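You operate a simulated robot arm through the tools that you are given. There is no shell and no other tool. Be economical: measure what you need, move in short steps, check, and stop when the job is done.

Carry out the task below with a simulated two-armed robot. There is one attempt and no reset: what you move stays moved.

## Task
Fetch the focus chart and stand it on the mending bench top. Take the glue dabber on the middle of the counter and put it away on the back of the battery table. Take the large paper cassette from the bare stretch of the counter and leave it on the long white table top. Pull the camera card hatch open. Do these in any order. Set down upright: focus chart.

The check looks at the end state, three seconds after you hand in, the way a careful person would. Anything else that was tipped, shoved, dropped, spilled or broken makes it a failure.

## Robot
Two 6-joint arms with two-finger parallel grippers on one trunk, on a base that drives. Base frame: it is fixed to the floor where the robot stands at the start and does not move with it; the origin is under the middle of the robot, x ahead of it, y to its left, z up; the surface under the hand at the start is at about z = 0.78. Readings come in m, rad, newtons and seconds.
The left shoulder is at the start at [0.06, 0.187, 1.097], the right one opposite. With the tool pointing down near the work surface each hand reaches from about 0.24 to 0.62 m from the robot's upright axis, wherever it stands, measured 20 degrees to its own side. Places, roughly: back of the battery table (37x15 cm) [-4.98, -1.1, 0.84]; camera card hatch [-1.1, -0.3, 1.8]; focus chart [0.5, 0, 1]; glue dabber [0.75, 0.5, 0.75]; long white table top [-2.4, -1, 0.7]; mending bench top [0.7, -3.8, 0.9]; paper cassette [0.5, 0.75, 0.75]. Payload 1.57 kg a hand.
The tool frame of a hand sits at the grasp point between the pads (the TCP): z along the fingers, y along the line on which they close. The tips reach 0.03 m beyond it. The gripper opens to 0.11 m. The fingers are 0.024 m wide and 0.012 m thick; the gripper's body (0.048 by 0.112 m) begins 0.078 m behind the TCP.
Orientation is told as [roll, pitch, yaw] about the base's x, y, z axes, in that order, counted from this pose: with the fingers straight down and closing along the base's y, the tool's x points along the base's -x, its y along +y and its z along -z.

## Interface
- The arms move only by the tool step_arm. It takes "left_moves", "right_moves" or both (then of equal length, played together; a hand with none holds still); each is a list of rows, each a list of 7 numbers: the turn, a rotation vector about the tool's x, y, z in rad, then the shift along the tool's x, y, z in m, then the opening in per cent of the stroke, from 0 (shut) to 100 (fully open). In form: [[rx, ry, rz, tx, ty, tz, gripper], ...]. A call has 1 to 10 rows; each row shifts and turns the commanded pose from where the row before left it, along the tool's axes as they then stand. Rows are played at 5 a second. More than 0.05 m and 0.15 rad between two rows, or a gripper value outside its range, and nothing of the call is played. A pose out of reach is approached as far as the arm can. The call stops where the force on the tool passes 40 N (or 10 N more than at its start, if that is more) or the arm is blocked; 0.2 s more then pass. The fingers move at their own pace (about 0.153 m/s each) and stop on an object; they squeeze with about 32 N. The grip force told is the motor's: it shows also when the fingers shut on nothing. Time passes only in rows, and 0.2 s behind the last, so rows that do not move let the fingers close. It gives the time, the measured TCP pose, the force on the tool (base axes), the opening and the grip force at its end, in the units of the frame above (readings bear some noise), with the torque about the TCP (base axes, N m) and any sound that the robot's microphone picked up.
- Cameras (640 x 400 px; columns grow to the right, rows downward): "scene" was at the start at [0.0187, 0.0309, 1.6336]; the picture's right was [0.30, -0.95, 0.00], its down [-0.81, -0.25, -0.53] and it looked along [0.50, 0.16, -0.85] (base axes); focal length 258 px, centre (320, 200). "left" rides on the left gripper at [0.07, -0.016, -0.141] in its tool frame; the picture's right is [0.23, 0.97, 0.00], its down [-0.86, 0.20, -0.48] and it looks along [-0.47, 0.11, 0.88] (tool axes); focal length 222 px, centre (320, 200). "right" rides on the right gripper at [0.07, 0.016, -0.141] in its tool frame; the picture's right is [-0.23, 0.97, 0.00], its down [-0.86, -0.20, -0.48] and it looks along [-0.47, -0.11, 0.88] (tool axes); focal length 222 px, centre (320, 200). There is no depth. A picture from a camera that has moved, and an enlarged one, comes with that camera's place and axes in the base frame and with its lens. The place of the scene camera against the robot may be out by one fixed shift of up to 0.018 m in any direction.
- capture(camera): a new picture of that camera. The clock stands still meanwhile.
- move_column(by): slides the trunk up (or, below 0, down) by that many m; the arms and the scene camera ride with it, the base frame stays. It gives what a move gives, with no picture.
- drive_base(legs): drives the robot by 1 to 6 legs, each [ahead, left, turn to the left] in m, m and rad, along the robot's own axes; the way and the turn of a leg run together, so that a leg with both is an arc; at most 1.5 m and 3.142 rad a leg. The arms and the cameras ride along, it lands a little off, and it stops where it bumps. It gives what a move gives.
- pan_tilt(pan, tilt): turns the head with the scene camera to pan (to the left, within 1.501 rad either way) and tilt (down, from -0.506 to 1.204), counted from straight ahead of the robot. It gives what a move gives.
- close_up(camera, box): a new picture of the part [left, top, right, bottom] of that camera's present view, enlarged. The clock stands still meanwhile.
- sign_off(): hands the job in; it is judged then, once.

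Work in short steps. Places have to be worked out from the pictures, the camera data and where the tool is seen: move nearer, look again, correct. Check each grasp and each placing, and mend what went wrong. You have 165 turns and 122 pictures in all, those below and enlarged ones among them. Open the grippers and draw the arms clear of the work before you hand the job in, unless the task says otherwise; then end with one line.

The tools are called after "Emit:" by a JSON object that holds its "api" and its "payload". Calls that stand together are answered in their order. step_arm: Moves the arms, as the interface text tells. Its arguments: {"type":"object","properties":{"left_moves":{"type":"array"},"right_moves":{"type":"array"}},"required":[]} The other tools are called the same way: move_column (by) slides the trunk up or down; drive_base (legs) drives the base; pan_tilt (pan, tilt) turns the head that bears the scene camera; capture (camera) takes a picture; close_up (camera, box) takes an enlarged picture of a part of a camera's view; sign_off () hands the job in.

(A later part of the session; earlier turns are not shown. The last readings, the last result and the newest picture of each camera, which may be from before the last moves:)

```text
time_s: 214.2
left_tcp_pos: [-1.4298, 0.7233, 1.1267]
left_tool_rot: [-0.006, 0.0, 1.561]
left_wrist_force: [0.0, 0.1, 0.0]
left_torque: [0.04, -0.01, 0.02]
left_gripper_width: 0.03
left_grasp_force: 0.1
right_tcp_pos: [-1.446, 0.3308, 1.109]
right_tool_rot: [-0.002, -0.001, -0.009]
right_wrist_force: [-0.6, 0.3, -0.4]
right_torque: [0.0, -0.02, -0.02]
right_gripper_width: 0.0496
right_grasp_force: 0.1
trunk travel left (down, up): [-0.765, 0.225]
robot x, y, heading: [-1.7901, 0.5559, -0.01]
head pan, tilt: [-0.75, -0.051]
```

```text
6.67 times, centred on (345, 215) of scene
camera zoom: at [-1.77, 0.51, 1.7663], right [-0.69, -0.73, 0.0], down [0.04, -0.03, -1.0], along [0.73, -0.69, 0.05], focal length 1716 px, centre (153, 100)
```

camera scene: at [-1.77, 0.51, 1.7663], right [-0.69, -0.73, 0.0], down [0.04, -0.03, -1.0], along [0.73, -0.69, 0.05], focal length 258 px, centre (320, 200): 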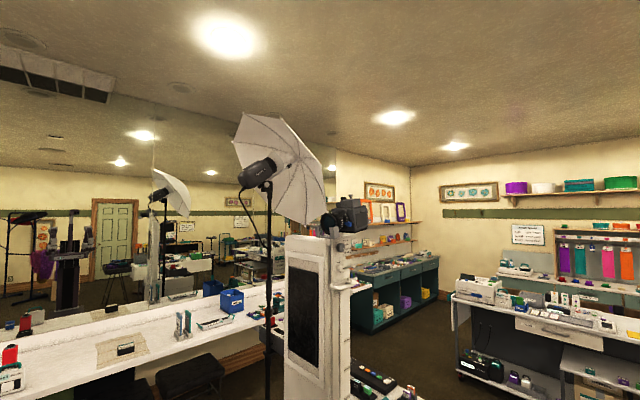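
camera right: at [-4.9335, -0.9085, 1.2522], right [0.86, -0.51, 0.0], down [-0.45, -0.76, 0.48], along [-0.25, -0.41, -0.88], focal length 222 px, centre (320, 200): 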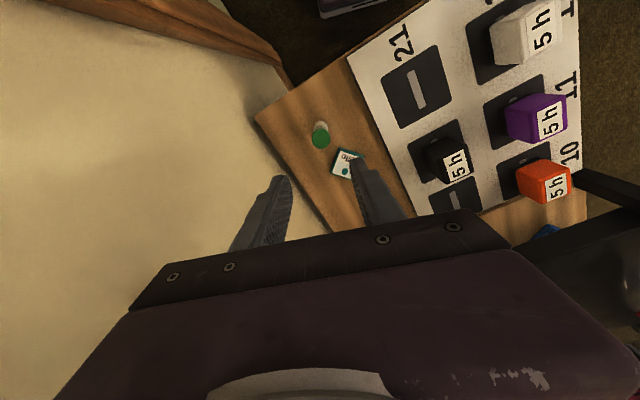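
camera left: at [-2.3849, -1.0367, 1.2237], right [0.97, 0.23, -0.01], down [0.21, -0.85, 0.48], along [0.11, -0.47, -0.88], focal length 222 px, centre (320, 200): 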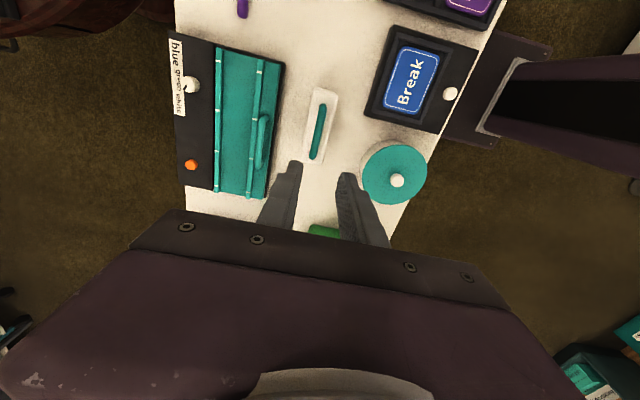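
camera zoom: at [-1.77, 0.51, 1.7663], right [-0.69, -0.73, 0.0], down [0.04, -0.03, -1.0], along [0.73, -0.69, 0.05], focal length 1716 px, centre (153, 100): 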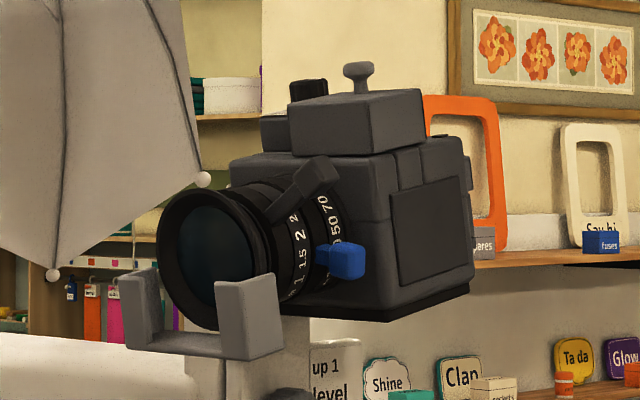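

The panel on the camera's west side is the likely card hatch. I move to face it from the west.

Emit:
{"api": "drive_base", "payload": {"legs": [[0.04, -0.35, 0.005], [0.04, -0.4, 0.005]]}}

Emit:
{"api": "pan_tilt", "payload": {"pan": -0.2, "tilt": 0.0}}

Emit:
{"api": "capture", "payload": {"camera": "scene"}}

```text
time_s: 218.5
left_tcp_pos: [-1.3538, -0.0115, 1.127]
left_tool_rot: [-0.008, 0.0, 1.571]
left_wrist_force: [0.1, 0.1, -0.9]
left_torque: [0.0, 0.0, -0.01]
left_gripper_width: 0.0295
left_grasp_force: 0.1
right_tcp_pos: [-1.3661, -0.4042, 1.1093]
right_tool_rot: [-0.002, 0.001, 0.002]
right_wrist_force: [-0.5, 0.1, -0.2]
right_torque: [0.01, 0.0, 0.02]
right_gripper_width: 0.0496
right_grasp_force: 0.1
trunk travel left (down, up): [-0.765, 0.225]
robot x, y, heading: [-1.7081, -0.1779, 0.0]
head pan, tilt: [-0.75, -0.051]
```

```text
time_s: 219.5
left_tcp_pos: [-1.3548, -0.012, 1.1275]
left_tool_rot: [-0.006, 0.0, 1.572]
left_wrist_force: [0.8, 0.6, -0.9]
left_torque: [0.02, -0.03, -0.04]
left_gripper_width: 0.0297
left_grasp_force: 0.1
right_tcp_pos: [-1.365, -0.4049, 1.1099]
right_tool_rot: [-0.002, 0.001, 0.003]
right_wrist_force: [-1.1, 0.5, -0.5]
right_torque: [-0.02, -0.01, 0.0]
right_gripper_width: 0.0494
right_grasp_force: 0.1
trunk travel left (down, up): [-0.765, 0.225]
robot x, y, heading: [-1.7077, -0.1785, 0.0]
head pan, tilt: [-0.201, 0.0]
```

```text
40 pictures are left
camera scene: at [-1.6679, -0.187, 1.7619], right [-0.2, -0.98, 0.0], down [0.0, 0.0, -1.0], along [0.98, -0.2, 0.0], focal length 258 px, centre (320, 200)
```

scene: 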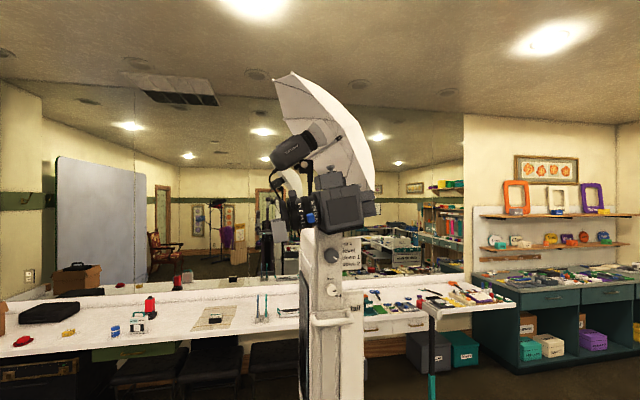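

Emit:
{"api": "close_up", "payload": {"camera": "scene", "box": [284, 160, 388, 238]}}

```text
5.13 times, centred on (336, 199) of scene
camera zoom: at [-1.6679, -0.187, 1.7619], right [-0.2, -0.98, 0.0], down [0.0, 0.0, -1.0], along [0.98, -0.2, 0.0], focal length 1320 px, centre (238, 205)
```

zoom: 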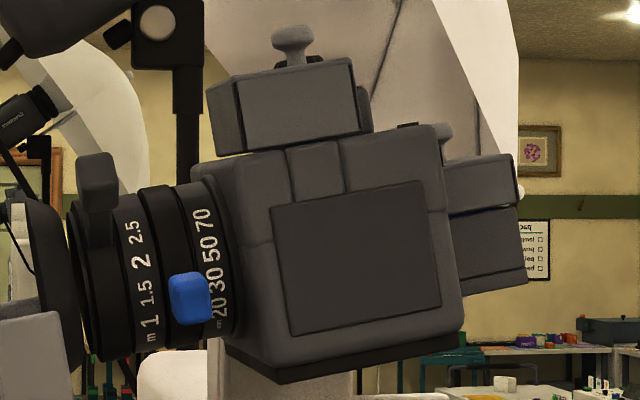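

The side panel has no visible pull. I go round behind the camera to see its back.

Emit:
{"api": "drive_base", "payload": {"legs": [[0.02, -0.4, 0], [0.0, -0.45, 0]]}}

Emit:
{"api": "pan_tilt", "payload": {"pan": 0.85, "tilt": 0.0}}

Emit:
{"api": "close_up", "payload": {"camera": "scene", "box": [240, 140, 400, 260]}}

```text
time_s: 224.3
left_tcp_pos: [-1.336, -0.8628, 1.126]
left_tool_rot: [-0.006, -0.003, 1.567]
left_wrist_force: [0.2, -1.3, 0.8]
left_torque: [0.0, -0.09, 0.0]
left_gripper_width: 0.0298
left_grasp_force: 0.1
right_tcp_pos: [-1.3501, -1.2566, 1.1091]
right_tool_rot: [-0.002, 0.002, -0.003]
right_wrist_force: [0.3, -0.4, 0.0]
right_torque: [0.01, -0.01, 0.03]
right_gripper_width: 0.0497
right_grasp_force: 0.2
trunk travel left (down, up): [-0.765, 0.225]
robot x, y, heading: [-1.6915, -1.0257, -0.004]
head pan, tilt: [-0.201, 0.0]
```

```text
time_s: 225.6
left_tcp_pos: [-1.3368, -0.8643, 1.1266]
left_tool_rot: [-0.007, 0.0, 1.565]
left_wrist_force: [0.5, 0.5, 0.0]
left_torque: [0.04, 0.02, 0.03]
left_gripper_width: 0.0296
left_grasp_force: 0.0
right_tcp_pos: [-1.3502, -1.2583, 1.1097]
right_tool_rot: [0.001, 0.001, -0.001]
right_wrist_force: [-0.8, 0.4, 0.2]
right_torque: [-0.02, -0.02, 0.0]
right_gripper_width: 0.0496
right_grasp_force: 0.2
trunk travel left (down, up): [-0.765, 0.225]
robot x, y, heading: [-1.6909, -1.0278, -0.007]
head pan, tilt: [0.85, 0.0]
```

```text
3.33 times, centred on (320, 200) of scene
camera zoom: at [-1.6795, -0.9522, 1.7619], right [0.75, -0.66, 0.0], down [0.0, 0.0, -1.0], along [0.66, 0.75, 0.0], focal length 858 px, centre (320, 200)
```

zoom: 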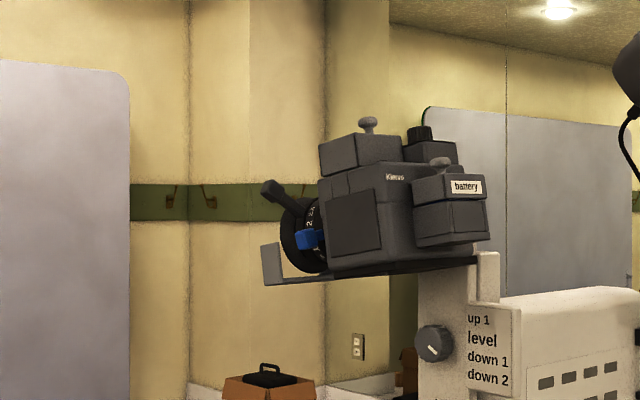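

There are boxes with knobs and labels ("battery"). I zoom in more from here.

Emit:
{"api": "close_up", "payload": {"camera": "scene", "box": [312, 165, 372, 210]}}

Emit:
{"api": "drive_base", "payload": {"legs": [[0.1, -0.25, 0], [0, 0, 0.75], [0, 0, 0.75]]}}

Emit:
{"api": "pan_tilt", "payload": {"pan": -0.15, "tilt": 0.0}}

Emit:
{"api": "capture", "payload": {"camera": "scene"}}

```text
8.89 times, centred on (342, 188) of scene
camera zoom: at [-1.6795, -0.9522, 1.7619], right [0.75, -0.66, 0.0], down [0.0, 0.0, -1.0], along [0.66, 0.75, 0.0], focal length 2289 px, centre (124, 311)
```

zoom: 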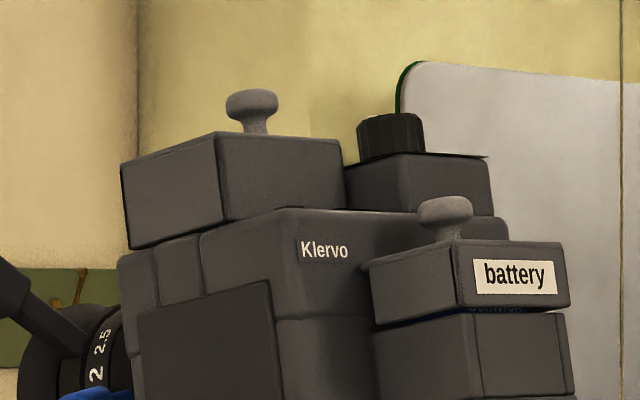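

```text
time_s: 231.5
left_tcp_pos: [-1.7354, -0.9184, 1.1266]
left_tool_rot: [-0.007, 0.002, 3.068]
left_wrist_force: [-0.5, -0.2, -0.4]
left_torque: [-0.01, 0.0, 0.0]
left_gripper_width: 0.0297
left_grasp_force: 0.0
right_tcp_pos: [-1.3443, -0.9599, 1.1096]
right_tool_rot: [0.002, 0.003, 1.498]
right_wrist_force: [-0.3, 0.0, -0.3]
right_torque: [0.0, 0.01, 0.0]
right_gripper_width: 0.0494
right_grasp_force: 0.0
trunk travel left (down, up): [-0.765, 0.225]
robot x, y, heading: [-1.5969, -1.2842, 1.499]
head pan, tilt: [0.85, 0.0]
```

```text
time_s: 232.8
left_tcp_pos: [-1.7351, -0.919, 1.1266]
left_tool_rot: [-0.007, 0.001, 3.065]
left_wrist_force: [0.0, 0.1, 0.7]
left_torque: [0.0, -0.04, 0.0]
left_gripper_width: 0.0297
left_grasp_force: 0.0
right_tcp_pos: [-1.3431, -0.9608, 1.109]
right_tool_rot: [-0.001, 0.001, 1.501]
right_wrist_force: [0.1, -0.1, -0.4]
right_torque: [-0.01, -0.01, -0.02]
right_gripper_width: 0.0498
right_grasp_force: 0.1
trunk travel left (down, up): [-0.765, 0.225]
robot x, y, heading: [-1.5949, -1.2847, 1.501]
head pan, tilt: [-0.15, 0.0]
```

```text
36 pictures are left
camera scene: at [-1.5662, -1.2475, 1.7618], right [0.98, -0.22, 0.0], down [0.0, 0.0, -1.0], along [0.22, 0.98, 0.0], focal length 258 px, centre (320, 200)
```

scene: 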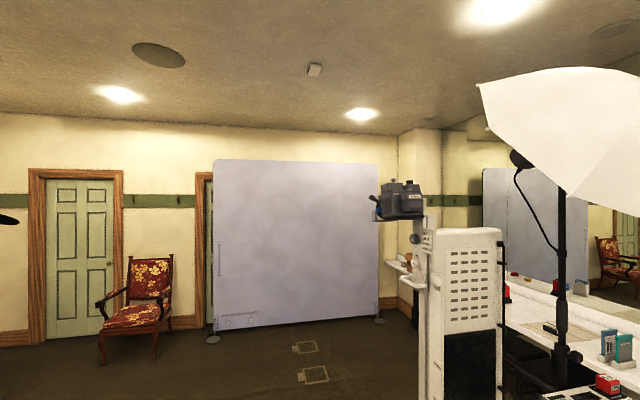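

Zoom on the camera's back from here.

Emit:
{"api": "close_up", "payload": {"camera": "scene", "box": [366, 168, 430, 228]}}

```text
6.67 times, centred on (398, 198) of scene
camera zoom: at [-1.5662, -1.2475, 1.7618], right [0.98, -0.22, 0.0], down [0.0, 0.0, -1.0], along [0.22, 0.98, 0.0], focal length 1716 px, centre (-200, 213)
```

zoom: 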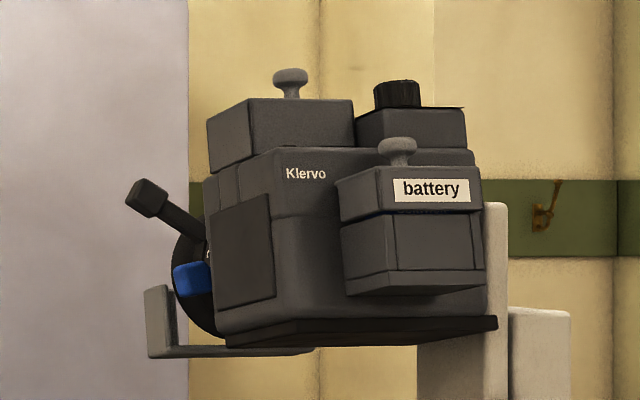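

I raise the trunk so that I can look down on the top box and its knob.

Emit:
{"api": "move_column", "payload": {"by": 0.22}}

Emit:
{"api": "close_up", "payload": {"camera": "scene", "box": [366, 208, 446, 268]}}

```text
time_s: 235.1
left_tcp_pos: [-1.736, -0.9187, 1.3451]
left_tool_rot: [-0.005, -0.001, 3.066]
left_wrist_force: [0.0, 0.5, 0.2]
left_torque: [0.01, 0.0, 0.07]
left_gripper_width: 0.0297
left_grasp_force: 0.1
right_tcp_pos: [-1.3445, -0.9601, 1.3285]
right_tool_rot: [-0.001, 0.002, 1.499]
right_wrist_force: [-0.5, 0.7, -0.2]
right_torque: [-0.02, -0.02, 0.03]
right_gripper_width: 0.0496
right_grasp_force: 0.2
trunk travel left (down, up): [-0.985, 0.005]
robot x, y, heading: [-1.5965, -1.2859, 1.497]
head pan, tilt: [-0.15, 0.0]
```

```text
6.67 times, centred on (406, 238) of scene
camera zoom: at [-1.566, -1.2475, 1.9818], right [0.98, -0.22, 0.0], down [0.0, 0.0, -1.0], along [0.22, 0.98, 0.0], focal length 1716 px, centre (-253, -53)
```

zoom: 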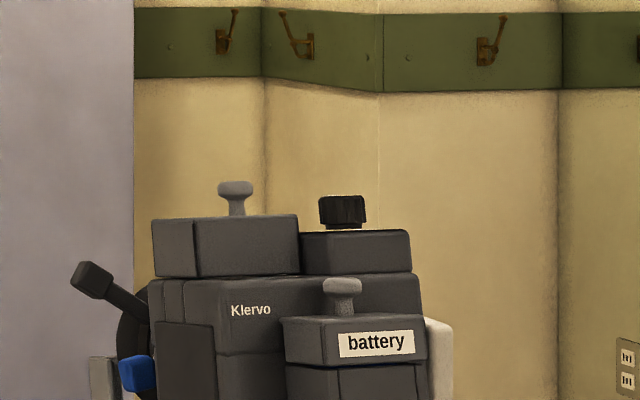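

The top box's knob triangulates to (-1.07, -0.335, 1.84), matching the given hatch place. I go round to the north side to look for a label and hinge, staying well west of the camera.

Emit:
{"api": "drive_base", "payload": {"legs": [[0, 0.15, 0.07], [0.8, 0, 0], [0.8, 0, 0]]}}

Emit:
{"api": "pan_tilt", "payload": {"pan": -1.5, "tilt": 0.1}}

Emit:
{"api": "drive_base", "payload": {"legs": [[0.0, -0.6, -0.4]]}}

Emit:
{"api": "capture", "payload": {"camera": "scene"}}

```text
time_s: 244.3
left_tcp_pos: [-1.9152, 0.6864, 1.3476]
left_tool_rot: [-0.009, 0.001, -3.138]
left_wrist_force: [0.0, 0.1, -0.3]
left_torque: [0.0, -0.03, -0.01]
left_gripper_width: 0.0297
left_grasp_force: 0.1
right_tcp_pos: [-1.5227, 0.6754, 1.3309]
right_tool_rot: [0.0, 0.0, 1.579]
right_wrist_force: [-0.1, -1.0, 0.2]
right_torque: [0.03, -0.01, 0.0]
right_gripper_width: 0.0496
right_grasp_force: 0.2
trunk travel left (down, up): [-0.985, 0.005]
robot x, y, heading: [-1.7453, 0.3334, 1.576]
head pan, tilt: [-0.15, 0.0]
```

```text
time_s: 245.8
left_tcp_pos: [-1.9169, 0.6877, 1.3473]
left_tool_rot: [-0.006, 0.0, -3.138]
left_wrist_force: [-0.3, 0.2, -0.7]
left_torque: [0.01, 0.02, -0.01]
left_gripper_width: 0.0298
left_grasp_force: 0.1
right_tcp_pos: [-1.5225, 0.6767, 1.3303]
right_tool_rot: [-0.003, 0.001, 1.579]
right_wrist_force: [0.3, 0.7, 0.5]
right_torque: [-0.01, -0.04, 0.05]
right_gripper_width: 0.0498
right_grasp_force: 0.1
trunk travel left (down, up): [-0.985, 0.005]
robot x, y, heading: [-1.7469, 0.3381, 1.574]
head pan, tilt: [-1.499, 0.099]
```

```text
time_s: 249.2
left_tcp_pos: [-1.1812, 0.6126, 1.3456]
left_tool_rot: [-0.005, -0.001, 2.756]
left_wrist_force: [0.4, 0.0, -0.4]
left_torque: [-0.02, -0.03, 0.0]
left_gripper_width: 0.0296
left_grasp_force: 0.2
right_tcp_pos: [-0.8203, 0.454, 1.3303]
right_tool_rot: [-0.003, 0.002, 1.189]
right_wrist_force: [-0.2, -0.2, 0.4]
right_torque: [-0.01, -0.03, 0.01]
right_gripper_width: 0.0497
right_grasp_force: 0.1
trunk travel left (down, up): [-0.985, 0.005]
robot x, y, heading: [-1.1552, 0.22, 1.189]
head pan, tilt: [-1.499, 0.099]
```

```text
33 pictures are left
camera scene: at [-1.0811, 0.1483, 1.9729], right [-0.31, -0.95, 0.0], down [-0.09, 0.03, -1.0], along [0.95, -0.3, -0.1], focal length 258 px, centre (320, 200)
```

scene: 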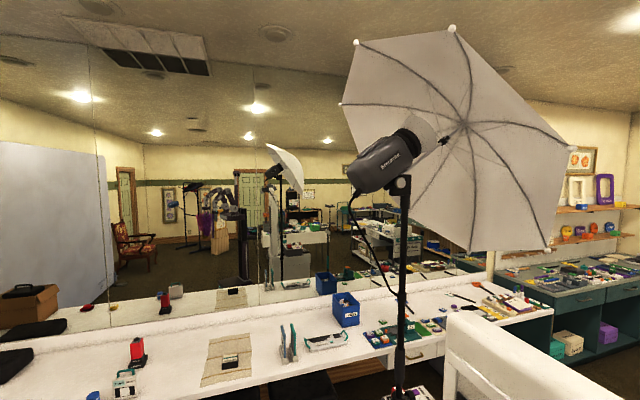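

I'm nearer than planned, so I back off north and turn to face the camera's front.

Emit:
{"api": "drive_base", "payload": {"legs": [[0.42, 0.17, 0], [0, 0, -1.4], [0, 0, -1.36]]}}

Emit:
{"api": "pan_tilt", "payload": {"pan": 0.0, "tilt": 0.2}}

Emit:
{"api": "capture", "payload": {"camera": "scene"}}

```text
time_s: 258.8
left_tcp_pos: [-0.9958, 0.3115, 1.347]
left_tool_rot: [-0.006, -0.002, -0.002]
left_wrist_force: [0.7, 0.2, -0.6]
left_torque: [-0.02, -0.02, 0.0]
left_gripper_width: 0.0298
left_grasp_force: 0.0
right_tcp_pos: [-1.3895, 0.3239, 1.3286]
right_tool_rot: [0.001, 0.002, -1.57]
right_wrist_force: [-0.7, -0.2, 0.1]
right_torque: [0.03, 0.01, 0.02]
right_gripper_width: 0.0496
right_grasp_force: 0.1
trunk travel left (down, up): [-0.985, 0.005]
robot x, y, heading: [-1.1617, 0.6708, -1.569]
head pan, tilt: [-1.499, 0.099]
```

```text
time_s: 260.4
left_tcp_pos: [-0.9969, 0.312, 1.3464]
left_tool_rot: [-0.004, -0.001, -0.002]
left_wrist_force: [0.9, 0.4, -0.3]
left_torque: [-0.02, 0.04, -0.04]
left_gripper_width: 0.0297
left_grasp_force: 0.0
right_tcp_pos: [-1.3904, 0.3232, 1.3292]
right_tool_rot: [0.0, 0.002, -1.57]
right_wrist_force: [0.2, 0.2, -0.2]
right_torque: [0.0, -0.01, -0.01]
right_gripper_width: 0.0495
right_grasp_force: 0.0
trunk travel left (down, up): [-0.985, 0.005]
robot x, y, heading: [-1.1629, 0.669, -1.568]
head pan, tilt: [0.0, 0.201]
```

```text
32 pictures are left
camera scene: at [-1.1509, 0.6435, 1.9635], right [-1.0, 0.0, 0.0], down [0.0, 0.2, -0.98], along [0.0, -0.98, -0.2], focal length 258 px, centre (320, 200)
```

scene: 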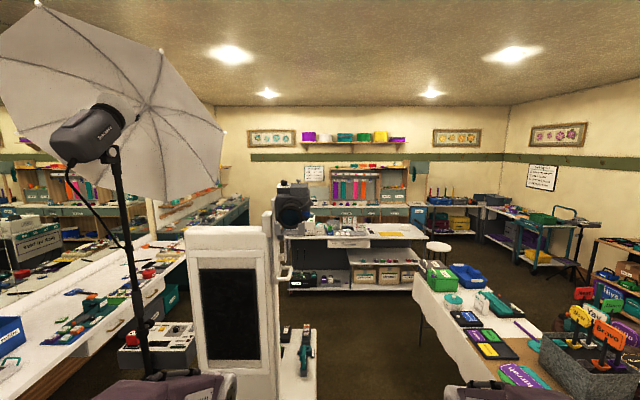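

Emit:
{"api": "close_up", "payload": {"camera": "scene", "box": [262, 170, 326, 230]}}

```text
6.67 times, centred on (294, 200) of scene
camera zoom: at [-1.1509, 0.6435, 1.9635], right [-1.0, 0.0, 0.0], down [0.0, 0.2, -0.98], along [0.0, -0.98, -0.2], focal length 1716 px, centre (493, 200)
```

zoom: 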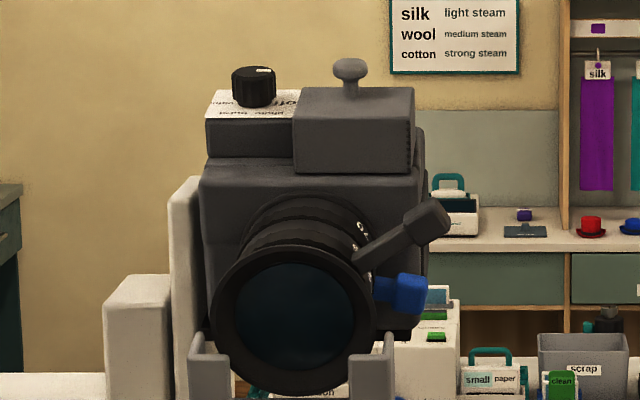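

No other candidate shows; the top lid with the mushroom knob, opposite the one labelled "battery", must be the card hatch. I'll work from the west side with the right arm, so first I turn to face +x and back off westwards.

Emit:
{"api": "drive_base", "payload": {"legs": [[0, 0, 0.8], [0, 0, 0.77], [-0.4, -0.2, 0]]}}

Emit:
{"api": "step_arm", "payload": {"right_moves": [[0, -0.15, 0, 0, 0, 0, 45], [0, -0.15, 0, 0, 0, 0, 45], [0, -0.15, 0, 0, 0, 0, 45], [0, -0.15, 0, 0, 0, 0, 45], [0, -0.15, 0, 0, 0, 0, 45], [0, -0.15, 0, 0, 0, 0, 45], [0, -0.15, 0, 0, 0, 0, 45], [0, -0.15, 0, 0, 0, 0, 45], [0, -0.15, 0, 0, 0, 0, 45], [0, -0.15, 0, 0, 0, 0, 45]]}}

```text
time_s: 267.2
left_tcp_pos: [-1.2029, 0.6374, 1.346]
left_tool_rot: [-0.005, 0.0, 1.585]
left_wrist_force: [0.9, -0.3, -0.4]
left_torque: [-0.02, 0.05, -0.02]
left_gripper_width: 0.0298
left_grasp_force: 0.0
right_tcp_pos: [-1.2111, 0.2451, 1.3274]
right_tool_rot: [-0.003, 0.004, 0.016]
right_wrist_force: [0.3, 0.0, 0.1]
right_torque: [-0.02, 0.0, 0.03]
right_gripper_width: 0.0493
right_grasp_force: 0.1
trunk travel left (down, up): [-0.985, 0.005]
robot x, y, heading: [-1.5581, 0.4621, 0.012]
head pan, tilt: [0.0, 0.201]
```

```text
time_s: 269.4
left_tcp_pos: [-1.2076, 0.6351, 1.3463]
left_tool_rot: [-0.006, 0.0, 1.584]
left_wrist_force: [-0.4, 0.2, 0.4]
left_torque: [0.0, -0.03, 0.02]
left_gripper_width: 0.0299
left_grasp_force: 0.0
right_tcp_pos: [-1.0631, 0.1845, 1.4263]
right_tool_rot: [0.235, -1.407, -0.198]
right_wrist_force: [-0.4, -0.2, 0.1]
right_torque: [0.01, -0.01, -0.03]
right_gripper_width: 0.0495
right_grasp_force: 0.1
right hand out of reach, approached as far as the arm can: row 3, 4, 5, 6, 7, 8, 9, 10
trunk travel left (down, up): [-0.985, 0.005]
robot x, y, heading: [-1.5625, 0.4617, 0.015]
head pan, tilt: [0.0, 0.201]
```

The arm could not hold that place with a level hand; raising it should come into reach. I raise it towards knob height.

Emit:
{"api": "step_arm", "payload": {"right_moves": [[0, -0.07, 0, -0.045, 0, 0, 45], [0, 0, 0, -0.048, 0, 0.01, 45], [0, 0, 0, -0.048, 0, 0.01, 45], [0, 0, 0, -0.048, 0, 0.01, 45], [0, 0, 0, -0.048, 0, 0, 45], [0, 0, 0, -0.048, 0, 0, 45], [0, 0, 0, -0.048, 0, 0, 45], [0, 0, 0, -0.048, 0, 0, 45], [0, 0, 0, -0.048, 0, 0, 45], [0, 0, 0, -0.048, 0, 0, 45]]}}

Emit:
{"api": "capture", "payload": {"camera": "scene"}}

```text
time_s: 271.6
left_tcp_pos: [-1.2024, 0.6358, 1.3464]
left_tool_rot: [-0.002, -0.003, 1.583]
left_wrist_force: [0.3, 0.2, -0.1]
left_torque: [0.03, -0.01, -0.02]
left_gripper_width: 0.0296
left_grasp_force: 0.0
right_tcp_pos: [-0.9856, 0.1736, 1.8917]
right_tool_rot: [0.302, -1.472, -0.27]
right_wrist_force: [-0.1, -0.9, -0.5]
right_torque: [-0.01, 0.0, 0.06]
right_gripper_width: 0.0496
right_grasp_force: 0.1
trunk travel left (down, up): [-0.985, 0.005]
robot x, y, heading: [-1.5578, 0.4651, 0.018]
head pan, tilt: [0.0, 0.201]
```

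```text
30 pictures are left
camera scene: at [-1.508, 0.4734, 1.9635], right [0.01, -1.0, 0.0], down [-0.2, 0.0, -0.98], along [0.98, 0.01, -0.2], focal length 258 px, centre (320, 200)
```

scene: 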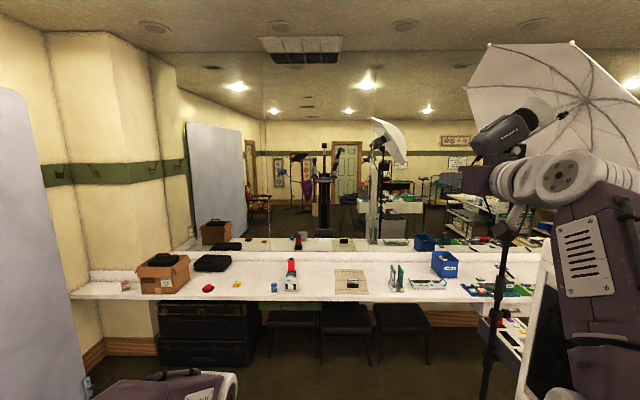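

The hand is now level, pointing +x at z 1.89. I draw it back 0.2 m and then bring the robot to y ≈ -0.08, x ≈ -1.66.

Emit:
{"api": "step_arm", "payload": {"right_moves": [[0, 0, 0, 0, 0, -0.04, 45], [0, 0, 0, 0, 0, -0.04, 45], [0, 0, 0, 0, 0, -0.04, 45], [0, 0, 0, 0, 0, -0.04, 45], [0, 0, 0, 0, 0, -0.04, 45]]}}

Emit:
{"api": "drive_base", "payload": {"legs": [[-0.11, 0, -0.015], [0, -0.3, 0], [0, -0.24, 0]]}}

Emit:
{"api": "pan_tilt", "payload": {"pan": -0.3, "tilt": 0.25}}

Emit:
{"api": "capture", "payload": {"camera": "scene"}}

```text
time_s: 272.8
left_tcp_pos: [-1.2101, 0.6379, 1.3483]
left_tool_rot: [-0.008, 0.001, 1.582]
left_wrist_force: [-0.2, 0.7, 0.6]
left_torque: [-0.03, -0.01, -0.01]
left_gripper_width: 0.0295
left_grasp_force: 0.1
right_tcp_pos: [-1.196, 0.1719, 1.9147]
right_tool_rot: [0.273, -1.49, -0.239]
right_wrist_force: [-0.1, 0.0, 0.3]
right_torque: [0.02, 0.0, 0.01]
right_gripper_width: 0.05
right_grasp_force: 0.1
trunk travel left (down, up): [-0.985, 0.005]
robot x, y, heading: [-1.5576, 0.467, 0.016]
head pan, tilt: [0.0, 0.201]
```

```text
time_s: 277.0
left_tcp_pos: [-1.312, 0.0936, 1.3472]
left_tool_rot: [-0.008, 0.005, 1.561]
left_wrist_force: [0.5, 0.3, -0.2]
left_torque: [-0.04, -0.01, 0.0]
left_gripper_width: 0.0294
left_grasp_force: 0.0
right_tcp_pos: [-1.3072, -0.371, 1.9152]
right_tool_rot: [0.216, -1.489, -0.204]
right_wrist_force: [0.1, 0.9, 0.2]
right_torque: [-0.01, 0.0, -0.06]
right_gripper_width: 0.0495
right_grasp_force: 0.0
trunk travel left (down, up): [-0.985, 0.005]
robot x, y, heading: [-1.6678, -0.0786, -0.008]
head pan, tilt: [0.0, 0.201]
```

```text
time_s: 277.8
left_tcp_pos: [-1.3126, 0.0877, 1.3455]
left_tool_rot: [-0.007, 0.0, 1.563]
left_wrist_force: [1.1, 0.3, 0.3]
left_torque: [-0.04, 0.01, 0.03]
left_gripper_width: 0.0298
left_grasp_force: 0.1
right_tcp_pos: [-1.3067, -0.3784, 1.9145]
right_tool_rot: [0.265, -1.488, -0.253]
right_wrist_force: [0.1, 0.4, -0.3]
right_torque: [0.03, -0.01, -0.01]
right_gripper_width: 0.0494
right_grasp_force: 0.1
trunk travel left (down, up): [-0.985, 0.005]
robot x, y, heading: [-1.6687, -0.0758, -0.006]
head pan, tilt: [-0.3, 0.25]
```

```text
29 pictures are left
camera scene: at [-1.6268, -0.0936, 1.9589], right [-0.3, -0.95, 0.0], down [-0.24, 0.07, -0.97], along [0.92, -0.29, -0.25], focal length 258 px, centre (320, 200)
```

scene: 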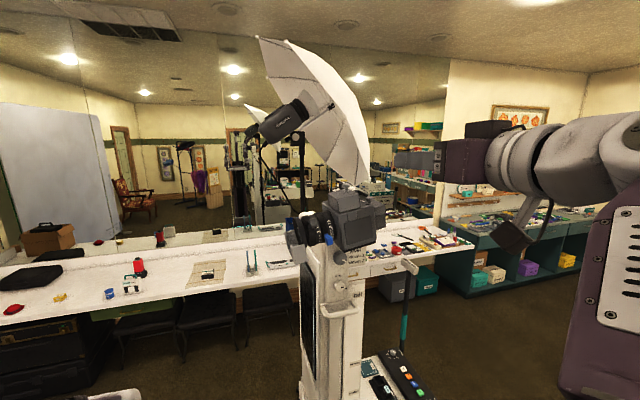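

Close-up on the lid and knob, with the fingers in view.

Emit:
{"api": "close_up", "payload": {"camera": "scene", "box": [300, 120, 460, 240]}}

Emit:
{"api": "capture", "payload": {"camera": "right"}}

```text
3.33 times, centred on (380, 180) of scene
camera zoom: at [-1.6268, -0.0936, 1.9589], right [-0.3, -0.95, 0.0], down [-0.24, 0.07, -0.97], along [0.92, -0.29, -0.25], focal length 858 px, centre (120, 267)
```

zoom: 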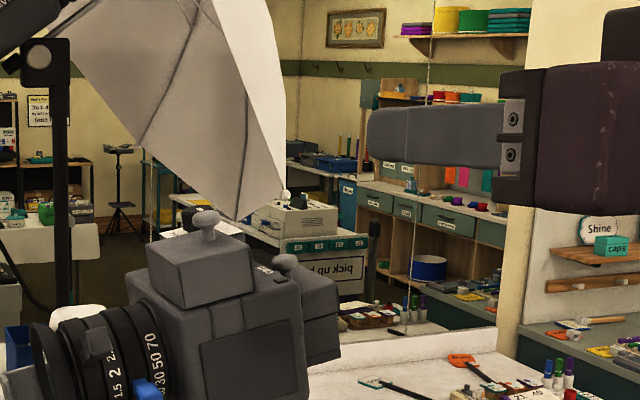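

```text
27 pictures are left
camera right: at [-1.4542, -0.3632, 1.8569], right [0.01, 0.97, 0.25], down [-0.41, -0.22, 0.89], along [0.91, -0.11, 0.39], focal length 222 px, centre (320, 200)
```

right: 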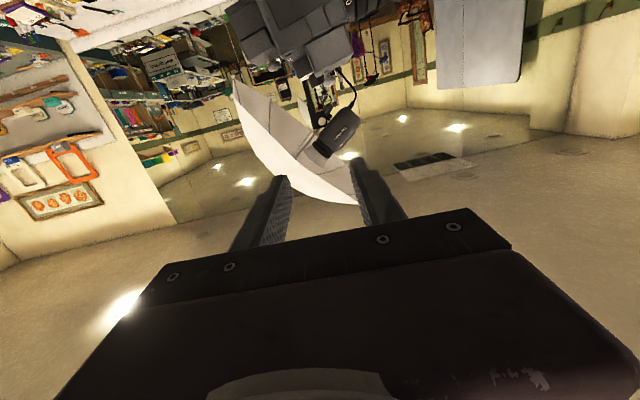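

The fingers appear about 1 cm offset from the prediction, so the true knob is near (-1.08, -0.344, 1.833). I level the hand, align y, and move forward above knob height to compare.

Emit:
{"api": "step_arm", "payload": {"right_moves": [[0, -0.08, 0, 0.0, 0.03, 0, 45], [0, 0, 0, 0.03, 0, 0.02, 45], [0, 0, 0, 0, 0, 0.045, 45], [0, 0, 0, 0, 0, 0.045, 45], [0, 0, 0, 0, 0, 0.045, 45], [0, 0, 0, 0, 0, 0.03, 45], [0, 0, 0, 0, 0, 0, 45]]}}

Emit:
{"api": "close_up", "payload": {"camera": "scene", "box": [300, 120, 460, 240]}}

Emit:
{"api": "capture", "payload": {"camera": "right"}}

```text
time_s: 279.4
left_tcp_pos: [-1.3119, 0.0856, 1.3471]
left_tool_rot: [-0.007, -0.002, 1.562]
left_wrist_force: [0.1, -0.9, 0.6]
left_torque: [0.0, 0.0, 0.04]
left_gripper_width: 0.0297
left_grasp_force: 0.1
right_tcp_pos: [-1.11, -0.3627, 1.9052]
right_tool_rot: [1.549, -1.548, -1.537]
right_wrist_force: [-0.5, -0.6, 0.0]
right_torque: [-0.03, 0.01, -0.01]
right_gripper_width: 0.0495
right_grasp_force: 0.1
right hand out of reach, approached as far as the arm can: row 1, 2
trunk travel left (down, up): [-0.985, 0.005]
robot x, y, heading: [-1.6669, -0.0784, -0.01]
head pan, tilt: [-0.3, 0.25]
```

```text
3.33 times, centred on (380, 180) of scene
camera zoom: at [-1.6267, -0.0966, 1.9588], right [-0.3, -0.95, 0.0], down [-0.24, 0.07, -0.97], along [0.92, -0.29, -0.25], focal length 858 px, centre (120, 267)
```

zoom: 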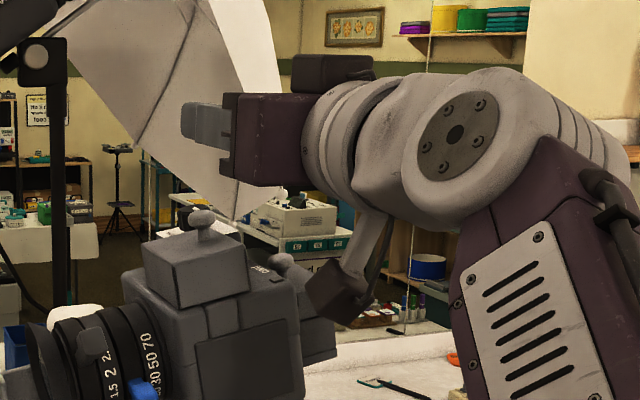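

```text
25 pictures are left
camera right: at [-1.2515, -0.3478, 1.8349], right [-0.01, 0.97, 0.25], down [-0.48, -0.22, 0.85], along [0.88, -0.11, 0.46], focal length 222 px, centre (320, 200)
```

right: 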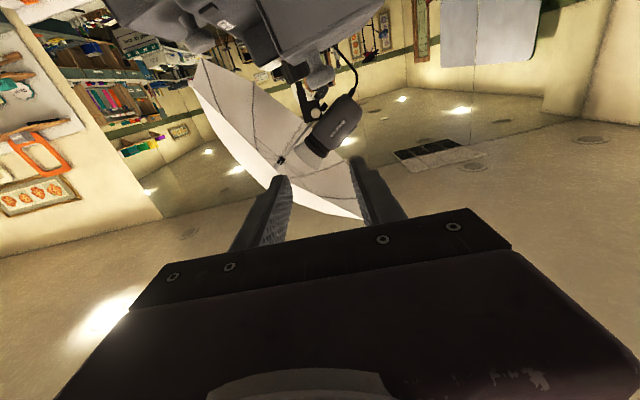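

The wrist view puts the knob at y ≈ -0.346, z ≈ 1.834. I align above it, then lower with the fingers either side.

Emit:
{"api": "step_arm", "payload": {"right_moves": [[0, 0, 0, 0, 0.017, 0, 45], [0, 0, 0, 0, 0, 0.025, 45], [0, 0, 0, 0.02, 0, 0, 45], [0, 0, 0, 0.01, 0, 0, 45], [0, 0, 0, 0, 0, 0, 45]]}}

Emit:
{"api": "close_up", "payload": {"camera": "scene", "box": [310, 130, 390, 190]}}

Emit:
{"api": "close_up", "payload": {"camera": "right", "box": [220, 20, 420, 180]}}

```text
time_s: 280.6
left_tcp_pos: [-1.3126, 0.0869, 1.3458]
left_tool_rot: [-0.006, -0.001, 1.562]
left_wrist_force: [-0.4, 0.0, 0.3]
left_torque: [0.02, 0.0, -0.01]
left_gripper_width: 0.03
left_grasp_force: 0.1
right_tcp_pos: [-1.0835, -0.3463, 1.8734]
right_tool_rot: [1.495, -1.549, -1.484]
right_wrist_force: [-0.5, -0.8, -0.3]
right_torque: [0.01, 0.0, 0.0]
right_gripper_width: 0.0496
right_grasp_force: 0.1
trunk travel left (down, up): [-0.985, 0.005]
robot x, y, heading: [-1.671, -0.0742, -0.005]
head pan, tilt: [-0.3, 0.25]
```

```text
6.67 times, centred on (350, 160) of scene
camera zoom: at [-1.6255, -0.0951, 1.9588], right [-0.3, -0.95, 0.0], down [-0.24, 0.07, -0.97], along [0.92, -0.29, -0.25], focal length 1716 px, centre (120, 467)
```

zoom: 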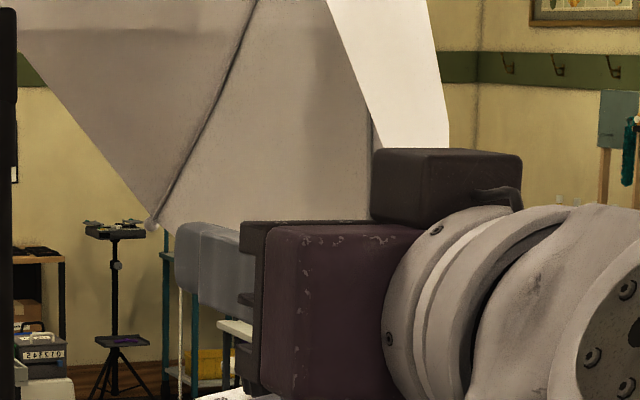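

```text
2.50 times, centred on (320, 100) of right
camera zoom: at [-1.2257, -0.3309, 1.8041], right [-0.01, 0.97, 0.25], down [-0.47, -0.22, 0.85], along [0.88, -0.11, 0.46], focal length 555 px, centre (320, 450)
```

zoom: 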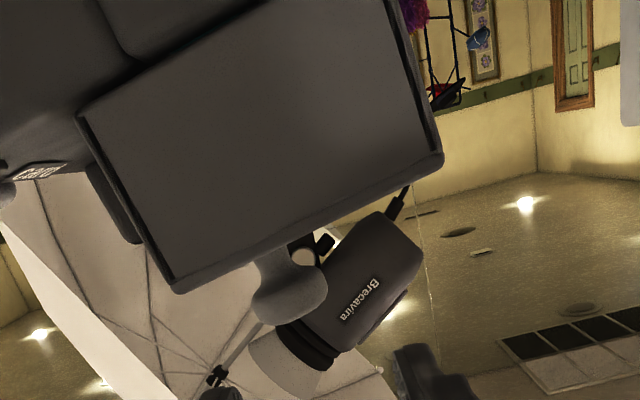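

Knob confirmed on that line (y ≈ -0.345, z ≈ 1.833), and a small label beside the lid looks like "Card". I lower onto the knob and close.

Emit:
{"api": "step_arm", "payload": {"right_moves": [[0, 0, 0, 0.02, 0, 0, 45], [0, 0, 0, 0.016, 0, 0, 45], [0, 0, 0, 0, 0, 0, 45]]}}

Emit:
{"api": "close_up", "payload": {"camera": "right", "box": [220, 20, 420, 180]}}

```text
time_s: 281.4
left_tcp_pos: [-1.3121, 0.0869, 1.346]
left_tool_rot: [-0.005, -0.001, 1.563]
left_wrist_force: [-0.1, -0.9, -0.2]
left_torque: [-0.01, 0.01, -0.02]
left_gripper_width: 0.0295
left_grasp_force: 0.0
right_tcp_pos: [-1.0833, -0.3463, 1.838]
right_tool_rot: [1.496, -1.548, -1.485]
right_wrist_force: [0.4, 0.2, -0.3]
right_torque: [0.01, -0.01, 0.0]
right_gripper_width: 0.0497
right_grasp_force: 0.1
trunk travel left (down, up): [-0.985, 0.005]
robot x, y, heading: [-1.6666, -0.0754, -0.005]
head pan, tilt: [-0.3, 0.25]
```

```text
2.50 times, centred on (320, 100) of right
camera zoom: at [-1.2258, -0.3297, 1.7685], right [-0.01, 0.97, 0.25], down [-0.47, -0.22, 0.85], along [0.88, -0.11, 0.46], focal length 555 px, centre (320, 450)
```

zoom: 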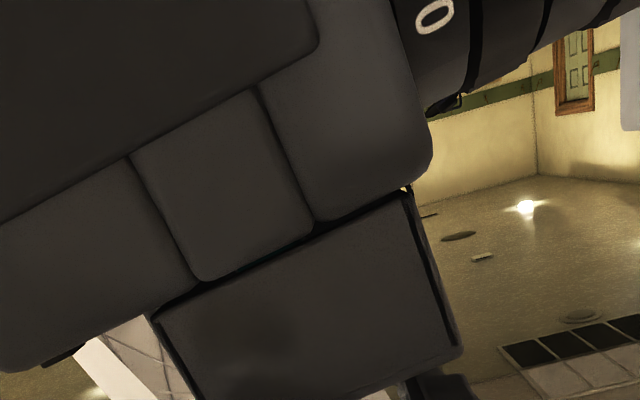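

No contact so far. I close on the knob.

Emit:
{"api": "step_arm", "payload": {"right_moves": [[0, 0, 0, 0, 0, 0, 0], [0, 0, 0, 0, 0, 0, 0], [0, 0, 0, 0, 0, 0, 0]]}}

```text
time_s: 282.2
left_tcp_pos: [-1.3114, 0.0867, 1.3474]
left_tool_rot: [-0.006, -0.001, 1.562]
left_wrist_force: [0.5, -0.5, 0.4]
left_torque: [0.03, 0.01, 0.01]
left_gripper_width: 0.0301
left_grasp_force: 0.1
right_tcp_pos: [-1.0842, -0.3432, 1.8371]
right_tool_rot: [1.485, -1.548, -1.474]
right_wrist_force: [0.4, 0.1, -2.3]
right_torque: [0.11, -0.11, 0.0]
right_gripper_width: 0.0186
right_grasp_force: 32.7
trunk travel left (down, up): [-0.985, 0.005]
robot x, y, heading: [-1.6689, -0.0789, -0.008]
head pan, tilt: [-0.3, 0.25]
```

Knob gripped (1.9 cm). I pull up gently by 1 cm and read the force.

Emit:
{"api": "step_arm", "payload": {"right_moves": [[0, 0, 0, -0.005, 0, 0, 0], [0, 0, 0, -0.005, 0, 0, 0], [0, 0, 0, 0, 0, 0, 0]]}}

```text
time_s: 283.0
left_tcp_pos: [-1.3123, 0.0867, 1.3459]
left_tool_rot: [-0.009, 0.0, 1.561]
left_wrist_force: [0.1, 0.5, -0.6]
left_torque: [0.0, 0.01, -0.01]
left_gripper_width: 0.0298
left_grasp_force: 0.1
right_tcp_pos: [-1.0852, -0.3441, 1.8478]
right_tool_rot: [1.453, -1.549, -1.44]
right_wrist_force: [-6.4, 3.8, -19.3]
right_torque: [0.06, -0.15, 0.01]
right_gripper_width: 0.0183
right_grasp_force: 32.2
trunk travel left (down, up): [-0.985, 0.005]
robot x, y, heading: [-1.666, -0.0744, -0.005]
head pan, tilt: [-0.3, 0.25]
```

It moved 1 cm against about 19 N. I check with a picture whether the lid lifts or the fingers slip.

Emit:
{"api": "close_up", "payload": {"camera": "right", "box": [220, 20, 420, 180]}}

```text
2.50 times, centred on (320, 100) of right
camera zoom: at [-1.2276, -0.3291, 1.7793], right [-0.01, 0.97, 0.25], down [-0.47, -0.23, 0.85], along [0.88, -0.11, 0.46], focal length 555 px, centre (320, 450)
```

zoom: 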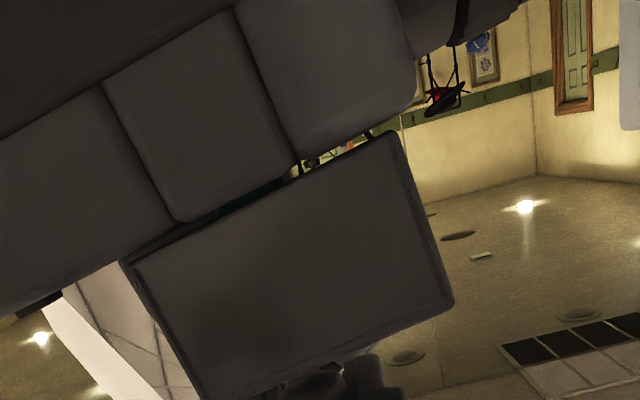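

The lid is opening, hinged at its south edge with the north edge lifting. I follow the arc, moving south while rolling the hand with the lid.

Emit:
{"api": "step_arm", "payload": {"right_moves": [[0, 0, 0.1, 0.001, -0.008, 0, 0], [0, 0, 0.1, 0, -0.0075, 0, 0], [0, 0, 0.12, -0.0042, -0.0075, 0, 0], [0, 0, 0.12, -0.0041, -0.0074, 0, 0], [0, 0, 0, 0, 0, 0, 0]]}}

Emit:
{"api": "close_up", "payload": {"camera": "scene", "box": [300, 130, 420, 220]}}

```text
time_s: 284.2
left_tcp_pos: [-1.3123, 0.088, 1.3451]
left_tool_rot: [-0.007, 0.001, 1.563]
left_wrist_force: [0.5, 0.1, 0.5]
left_torque: [-0.03, -0.03, -0.02]
left_gripper_width: 0.0297
left_grasp_force: 0.1
right_tcp_pos: [-1.0856, -0.3755, 1.8518]
right_tool_rot: [1.572, -1.108, -1.56]
right_wrist_force: [-0.4, -0.3, 0.0]
right_torque: [0.0, 0.05, 0.0]
right_gripper_width: 0.0
right_grasp_force: 21.8
trunk travel left (down, up): [-0.985, 0.005]
robot x, y, heading: [-1.6679, -0.0777, -0.005]
head pan, tilt: [-0.3, 0.25]
```

```text
4.44 times, centred on (360, 175) of scene
camera zoom: at [-1.6267, -0.0922, 1.9589], right [-0.3, -0.95, 0.0], down [-0.24, 0.07, -0.97], along [0.92, -0.29, -0.25], focal length 1144 px, centre (142, 311)
```

zoom: 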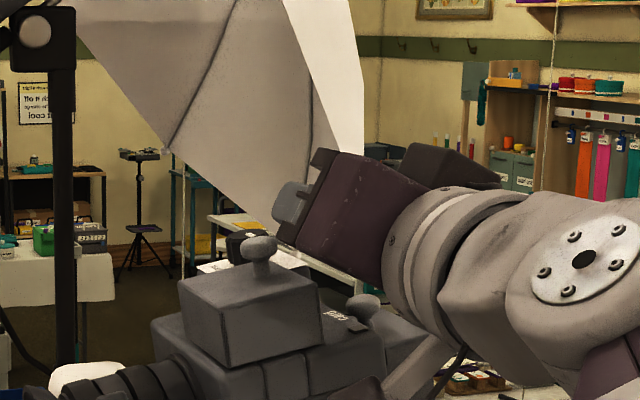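

The fingers slipped off the knob and the lid settled back. I reopen, unroll the hand, and return above the knob.

Emit:
{"api": "step_arm", "payload": {"right_moves": [[0, 0, 0, -0.03, 0, 0, 45], [0, 0, -0.15, 0, 0, 0, 45], [0, 0, -0.15, 0, 0, 0, 45], [0, 0, -0.14, 0, 0, 0, 45], [0, 0, 0, 0, 0.043, 0, 45], [0, 0, 0, 0, 0, 0, 45]]}}

Emit:
{"api": "close_up", "payload": {"camera": "right", "box": [220, 20, 420, 180]}}

```text
time_s: 285.6
left_tcp_pos: [-1.3123, 0.0885, 1.347]
left_tool_rot: [-0.007, -0.001, 1.564]
left_wrist_force: [0.7, 0.8, -0.5]
left_torque: [-0.02, -0.02, 0.0]
left_gripper_width: 0.0297
left_grasp_force: 0.0
right_tcp_pos: [-1.0842, -0.343, 1.8777]
right_tool_rot: [1.55, -1.549, -1.539]
right_wrist_force: [-0.8, -0.4, 0.1]
right_torque: [0.0, 0.02, -0.03]
right_gripper_width: 0.0493
right_grasp_force: 0.1
trunk travel left (down, up): [-0.985, 0.005]
robot x, y, heading: [-1.6687, -0.0779, -0.006]
head pan, tilt: [-0.3, 0.25]
```

```text
2.50 times, centred on (320, 100) of right
camera zoom: at [-1.2268, -0.3276, 1.8085], right [-0.01, 0.97, 0.25], down [-0.48, -0.22, 0.85], along [0.88, -0.11, 0.46], focal length 555 px, centre (320, 450)
```

zoom: 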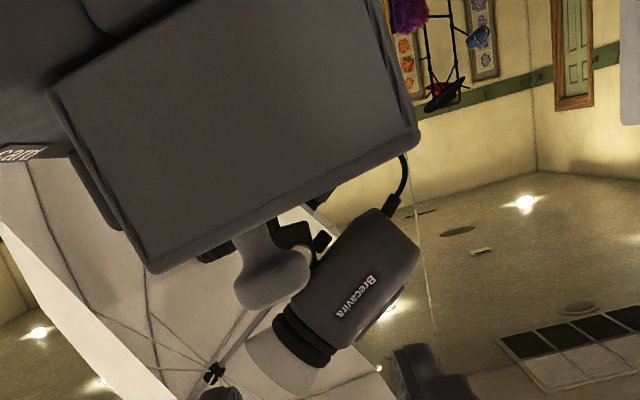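

The label beside the lid reads "card", so it is the right hatch. I re-grip, rolled to match the lid's slope, and pull in small steps reading the forces.

Emit:
{"api": "step_arm", "payload": {"right_moves": [[0, 0, -0.1, 0, 0, 0, 45], [0, 0, -0.1, 0, -0.002, 0, 45], [0, 0, 0, 0.02, 0, 0.008, 45], [0, 0, 0, 0.018, 0.0, 0, 45], [0, 0, 0, 0.005, 0.0, 0, 45], [0, 0, 0, 0, 0, 0, 45], [0, 0, 0, 0, 0, 0, 0], [0, 0, 0, 0, 0, 0, 0], [0, 0, 0, 0, 0, 0, 0]]}}

Emit:
{"api": "step_arm", "payload": {"right_moves": [[0, 0, 0, -0.003, 0, 0, 0], [0, 0, 0, 0, 0, 0, 0]]}}

```text
time_s: 287.6
left_tcp_pos: [-1.3137, 0.0944, 1.3461]
left_tool_rot: [-0.008, 0.005, 1.564]
left_wrist_force: [0.2, 0.7, 0.1]
left_torque: [0.05, 0.01, 0.02]
left_gripper_width: 0.0297
left_grasp_force: 0.1
right_tcp_pos: [-1.0776, -0.3446, 1.8353]
right_tool_rot: [-1.53, -1.388, 1.549]
right_wrist_force: [-9.3, 19.8, -22.1]
right_torque: [-0.03, -0.37, 0.02]
right_gripper_width: 0.0192
right_grasp_force: 33.3
trunk travel left (down, up): [-0.985, 0.005]
robot x, y, heading: [-1.6699, -0.0788, -0.003]
head pan, tilt: [-0.3, 0.25]
```

```text
time_s: 288.2
left_tcp_pos: [-1.3126, 0.094, 1.3462]
left_tool_rot: [-0.006, 0.005, 1.564]
left_wrist_force: [-0.7, 0.6, 0.6]
left_torque: [-0.01, -0.01, 0.02]
left_gripper_width: 0.0296
left_grasp_force: 0.0
right_tcp_pos: [-1.0798, -0.3445, 1.8386]
right_tool_rot: [-1.536, -1.391, 1.554]
right_wrist_force: [-9.2, 20.3, -24.5]
right_torque: [0.05, -0.4, 0.0]
right_gripper_width: 0.0192
right_grasp_force: 33.0
trunk travel left (down, up): [-0.985, 0.005]
robot x, y, heading: [-1.6694, -0.0778, -0.005]
head pan, tilt: [-0.3, 0.25]
```

The pull itself adds little force; most of the load is from off-centre gripping. I relieve +y slightly and pull a further 6 mm.

Emit:
{"api": "step_arm", "payload": {"right_moves": [[0, 0, 0, 0, 0.003, 0, 0], [0, 0, 0, -0.003, 0, 0, 0], [0, 0, 0, -0.003, 0, 0, 0], [0, 0, 0, 0, 0, 0, 0]]}}

Emit:
{"api": "close_up", "payload": {"camera": "right", "box": [220, 20, 420, 180]}}

```text
time_s: 289.2
left_tcp_pos: [-1.3128, 0.0925, 1.3456]
left_tool_rot: [-0.007, 0.006, 1.562]
left_wrist_force: [0.3, -0.9, -0.3]
left_torque: [0.0, 0.0, 0.0]
left_gripper_width: 0.0296
left_grasp_force: 0.0
right_tcp_pos: [-1.0783, -0.3438, 1.8462]
right_tool_rot: [-1.538, -1.39, 1.554]
right_wrist_force: [-9.7, 15.8, -24.9]
right_torque: [0.13, -0.28, -0.05]
right_gripper_width: 0.019
right_grasp_force: 33.4
trunk travel left (down, up): [-0.985, 0.005]
robot x, y, heading: [-1.6706, -0.0791, -0.007]
head pan, tilt: [-0.3, 0.25]
```

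```text
2.50 times, centred on (320, 100) of right
camera zoom: at [-1.2199, -0.342, 1.7745], right [-0.02, 1.0, 0.05], down [-0.47, -0.05, 0.88], along [0.88, -0.01, 0.47], focal length 555 px, centre (320, 450)
```

zoom: 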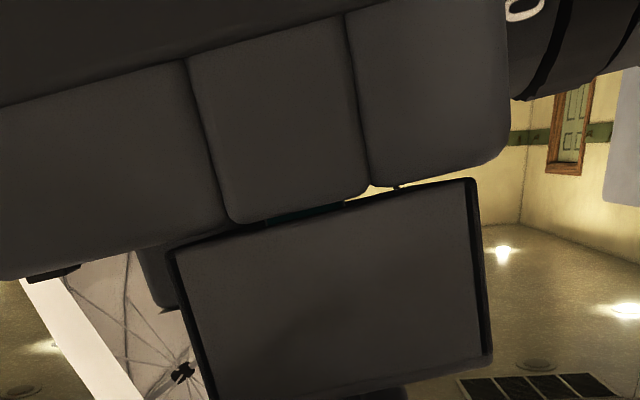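

The gap along the west edge stays small and even while light shows beneath, which hints at a west-side hinge (the x force agrees). I check from the head camera.

Emit:
{"api": "close_up", "payload": {"camera": "scene", "box": [310, 150, 390, 210]}}

```text
6.67 times, centred on (350, 180) of scene
camera zoom: at [-1.6274, -0.0873, 1.9589], right [-0.3, -0.95, 0.0], down [-0.24, 0.07, -0.97], along [0.92, -0.29, -0.25], focal length 1716 px, centre (120, 333)
```

zoom: 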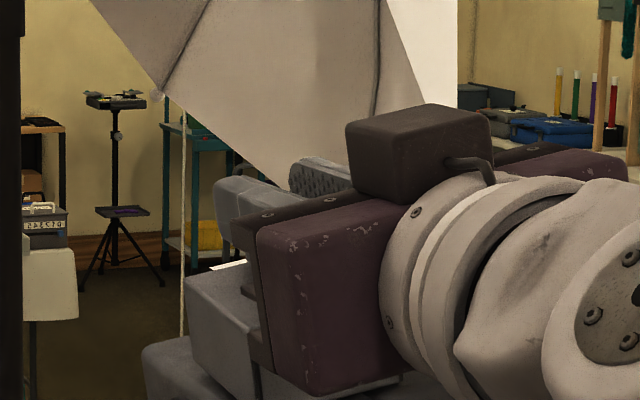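

I test by pulling 6 mm west (towards the robot), to see whether the load eases.

Emit:
{"api": "step_arm", "payload": {"right_moves": [[0, 0, 0, 0, 0, -0.003, 0], [0, 0, 0, 0, 0, -0.003, 0], [0, 0, 0, 0, 0, 0, 0]]}}

```text
time_s: 290.0
left_tcp_pos: [-1.3091, 0.0935, 1.3451]
left_tool_rot: [-0.003, 0.002, 1.565]
left_wrist_force: [-0.1, -0.3, 0.1]
left_torque: [0.01, 0.01, 0.0]
left_gripper_width: 0.0297
left_grasp_force: 0.1
right_tcp_pos: [-1.0773, -0.3438, 1.8448]
right_tool_rot: [-1.558, -1.389, 1.57]
right_wrist_force: [6.0, 15.4, -7.2]
right_torque: [0.18, -0.51, 0.1]
right_gripper_width: 0.0192
right_grasp_force: 32.9
trunk travel left (down, up): [-0.985, 0.005]
robot x, y, heading: [-1.6694, -0.0789, -0.007]
head pan, tilt: [-0.3, 0.25]
```

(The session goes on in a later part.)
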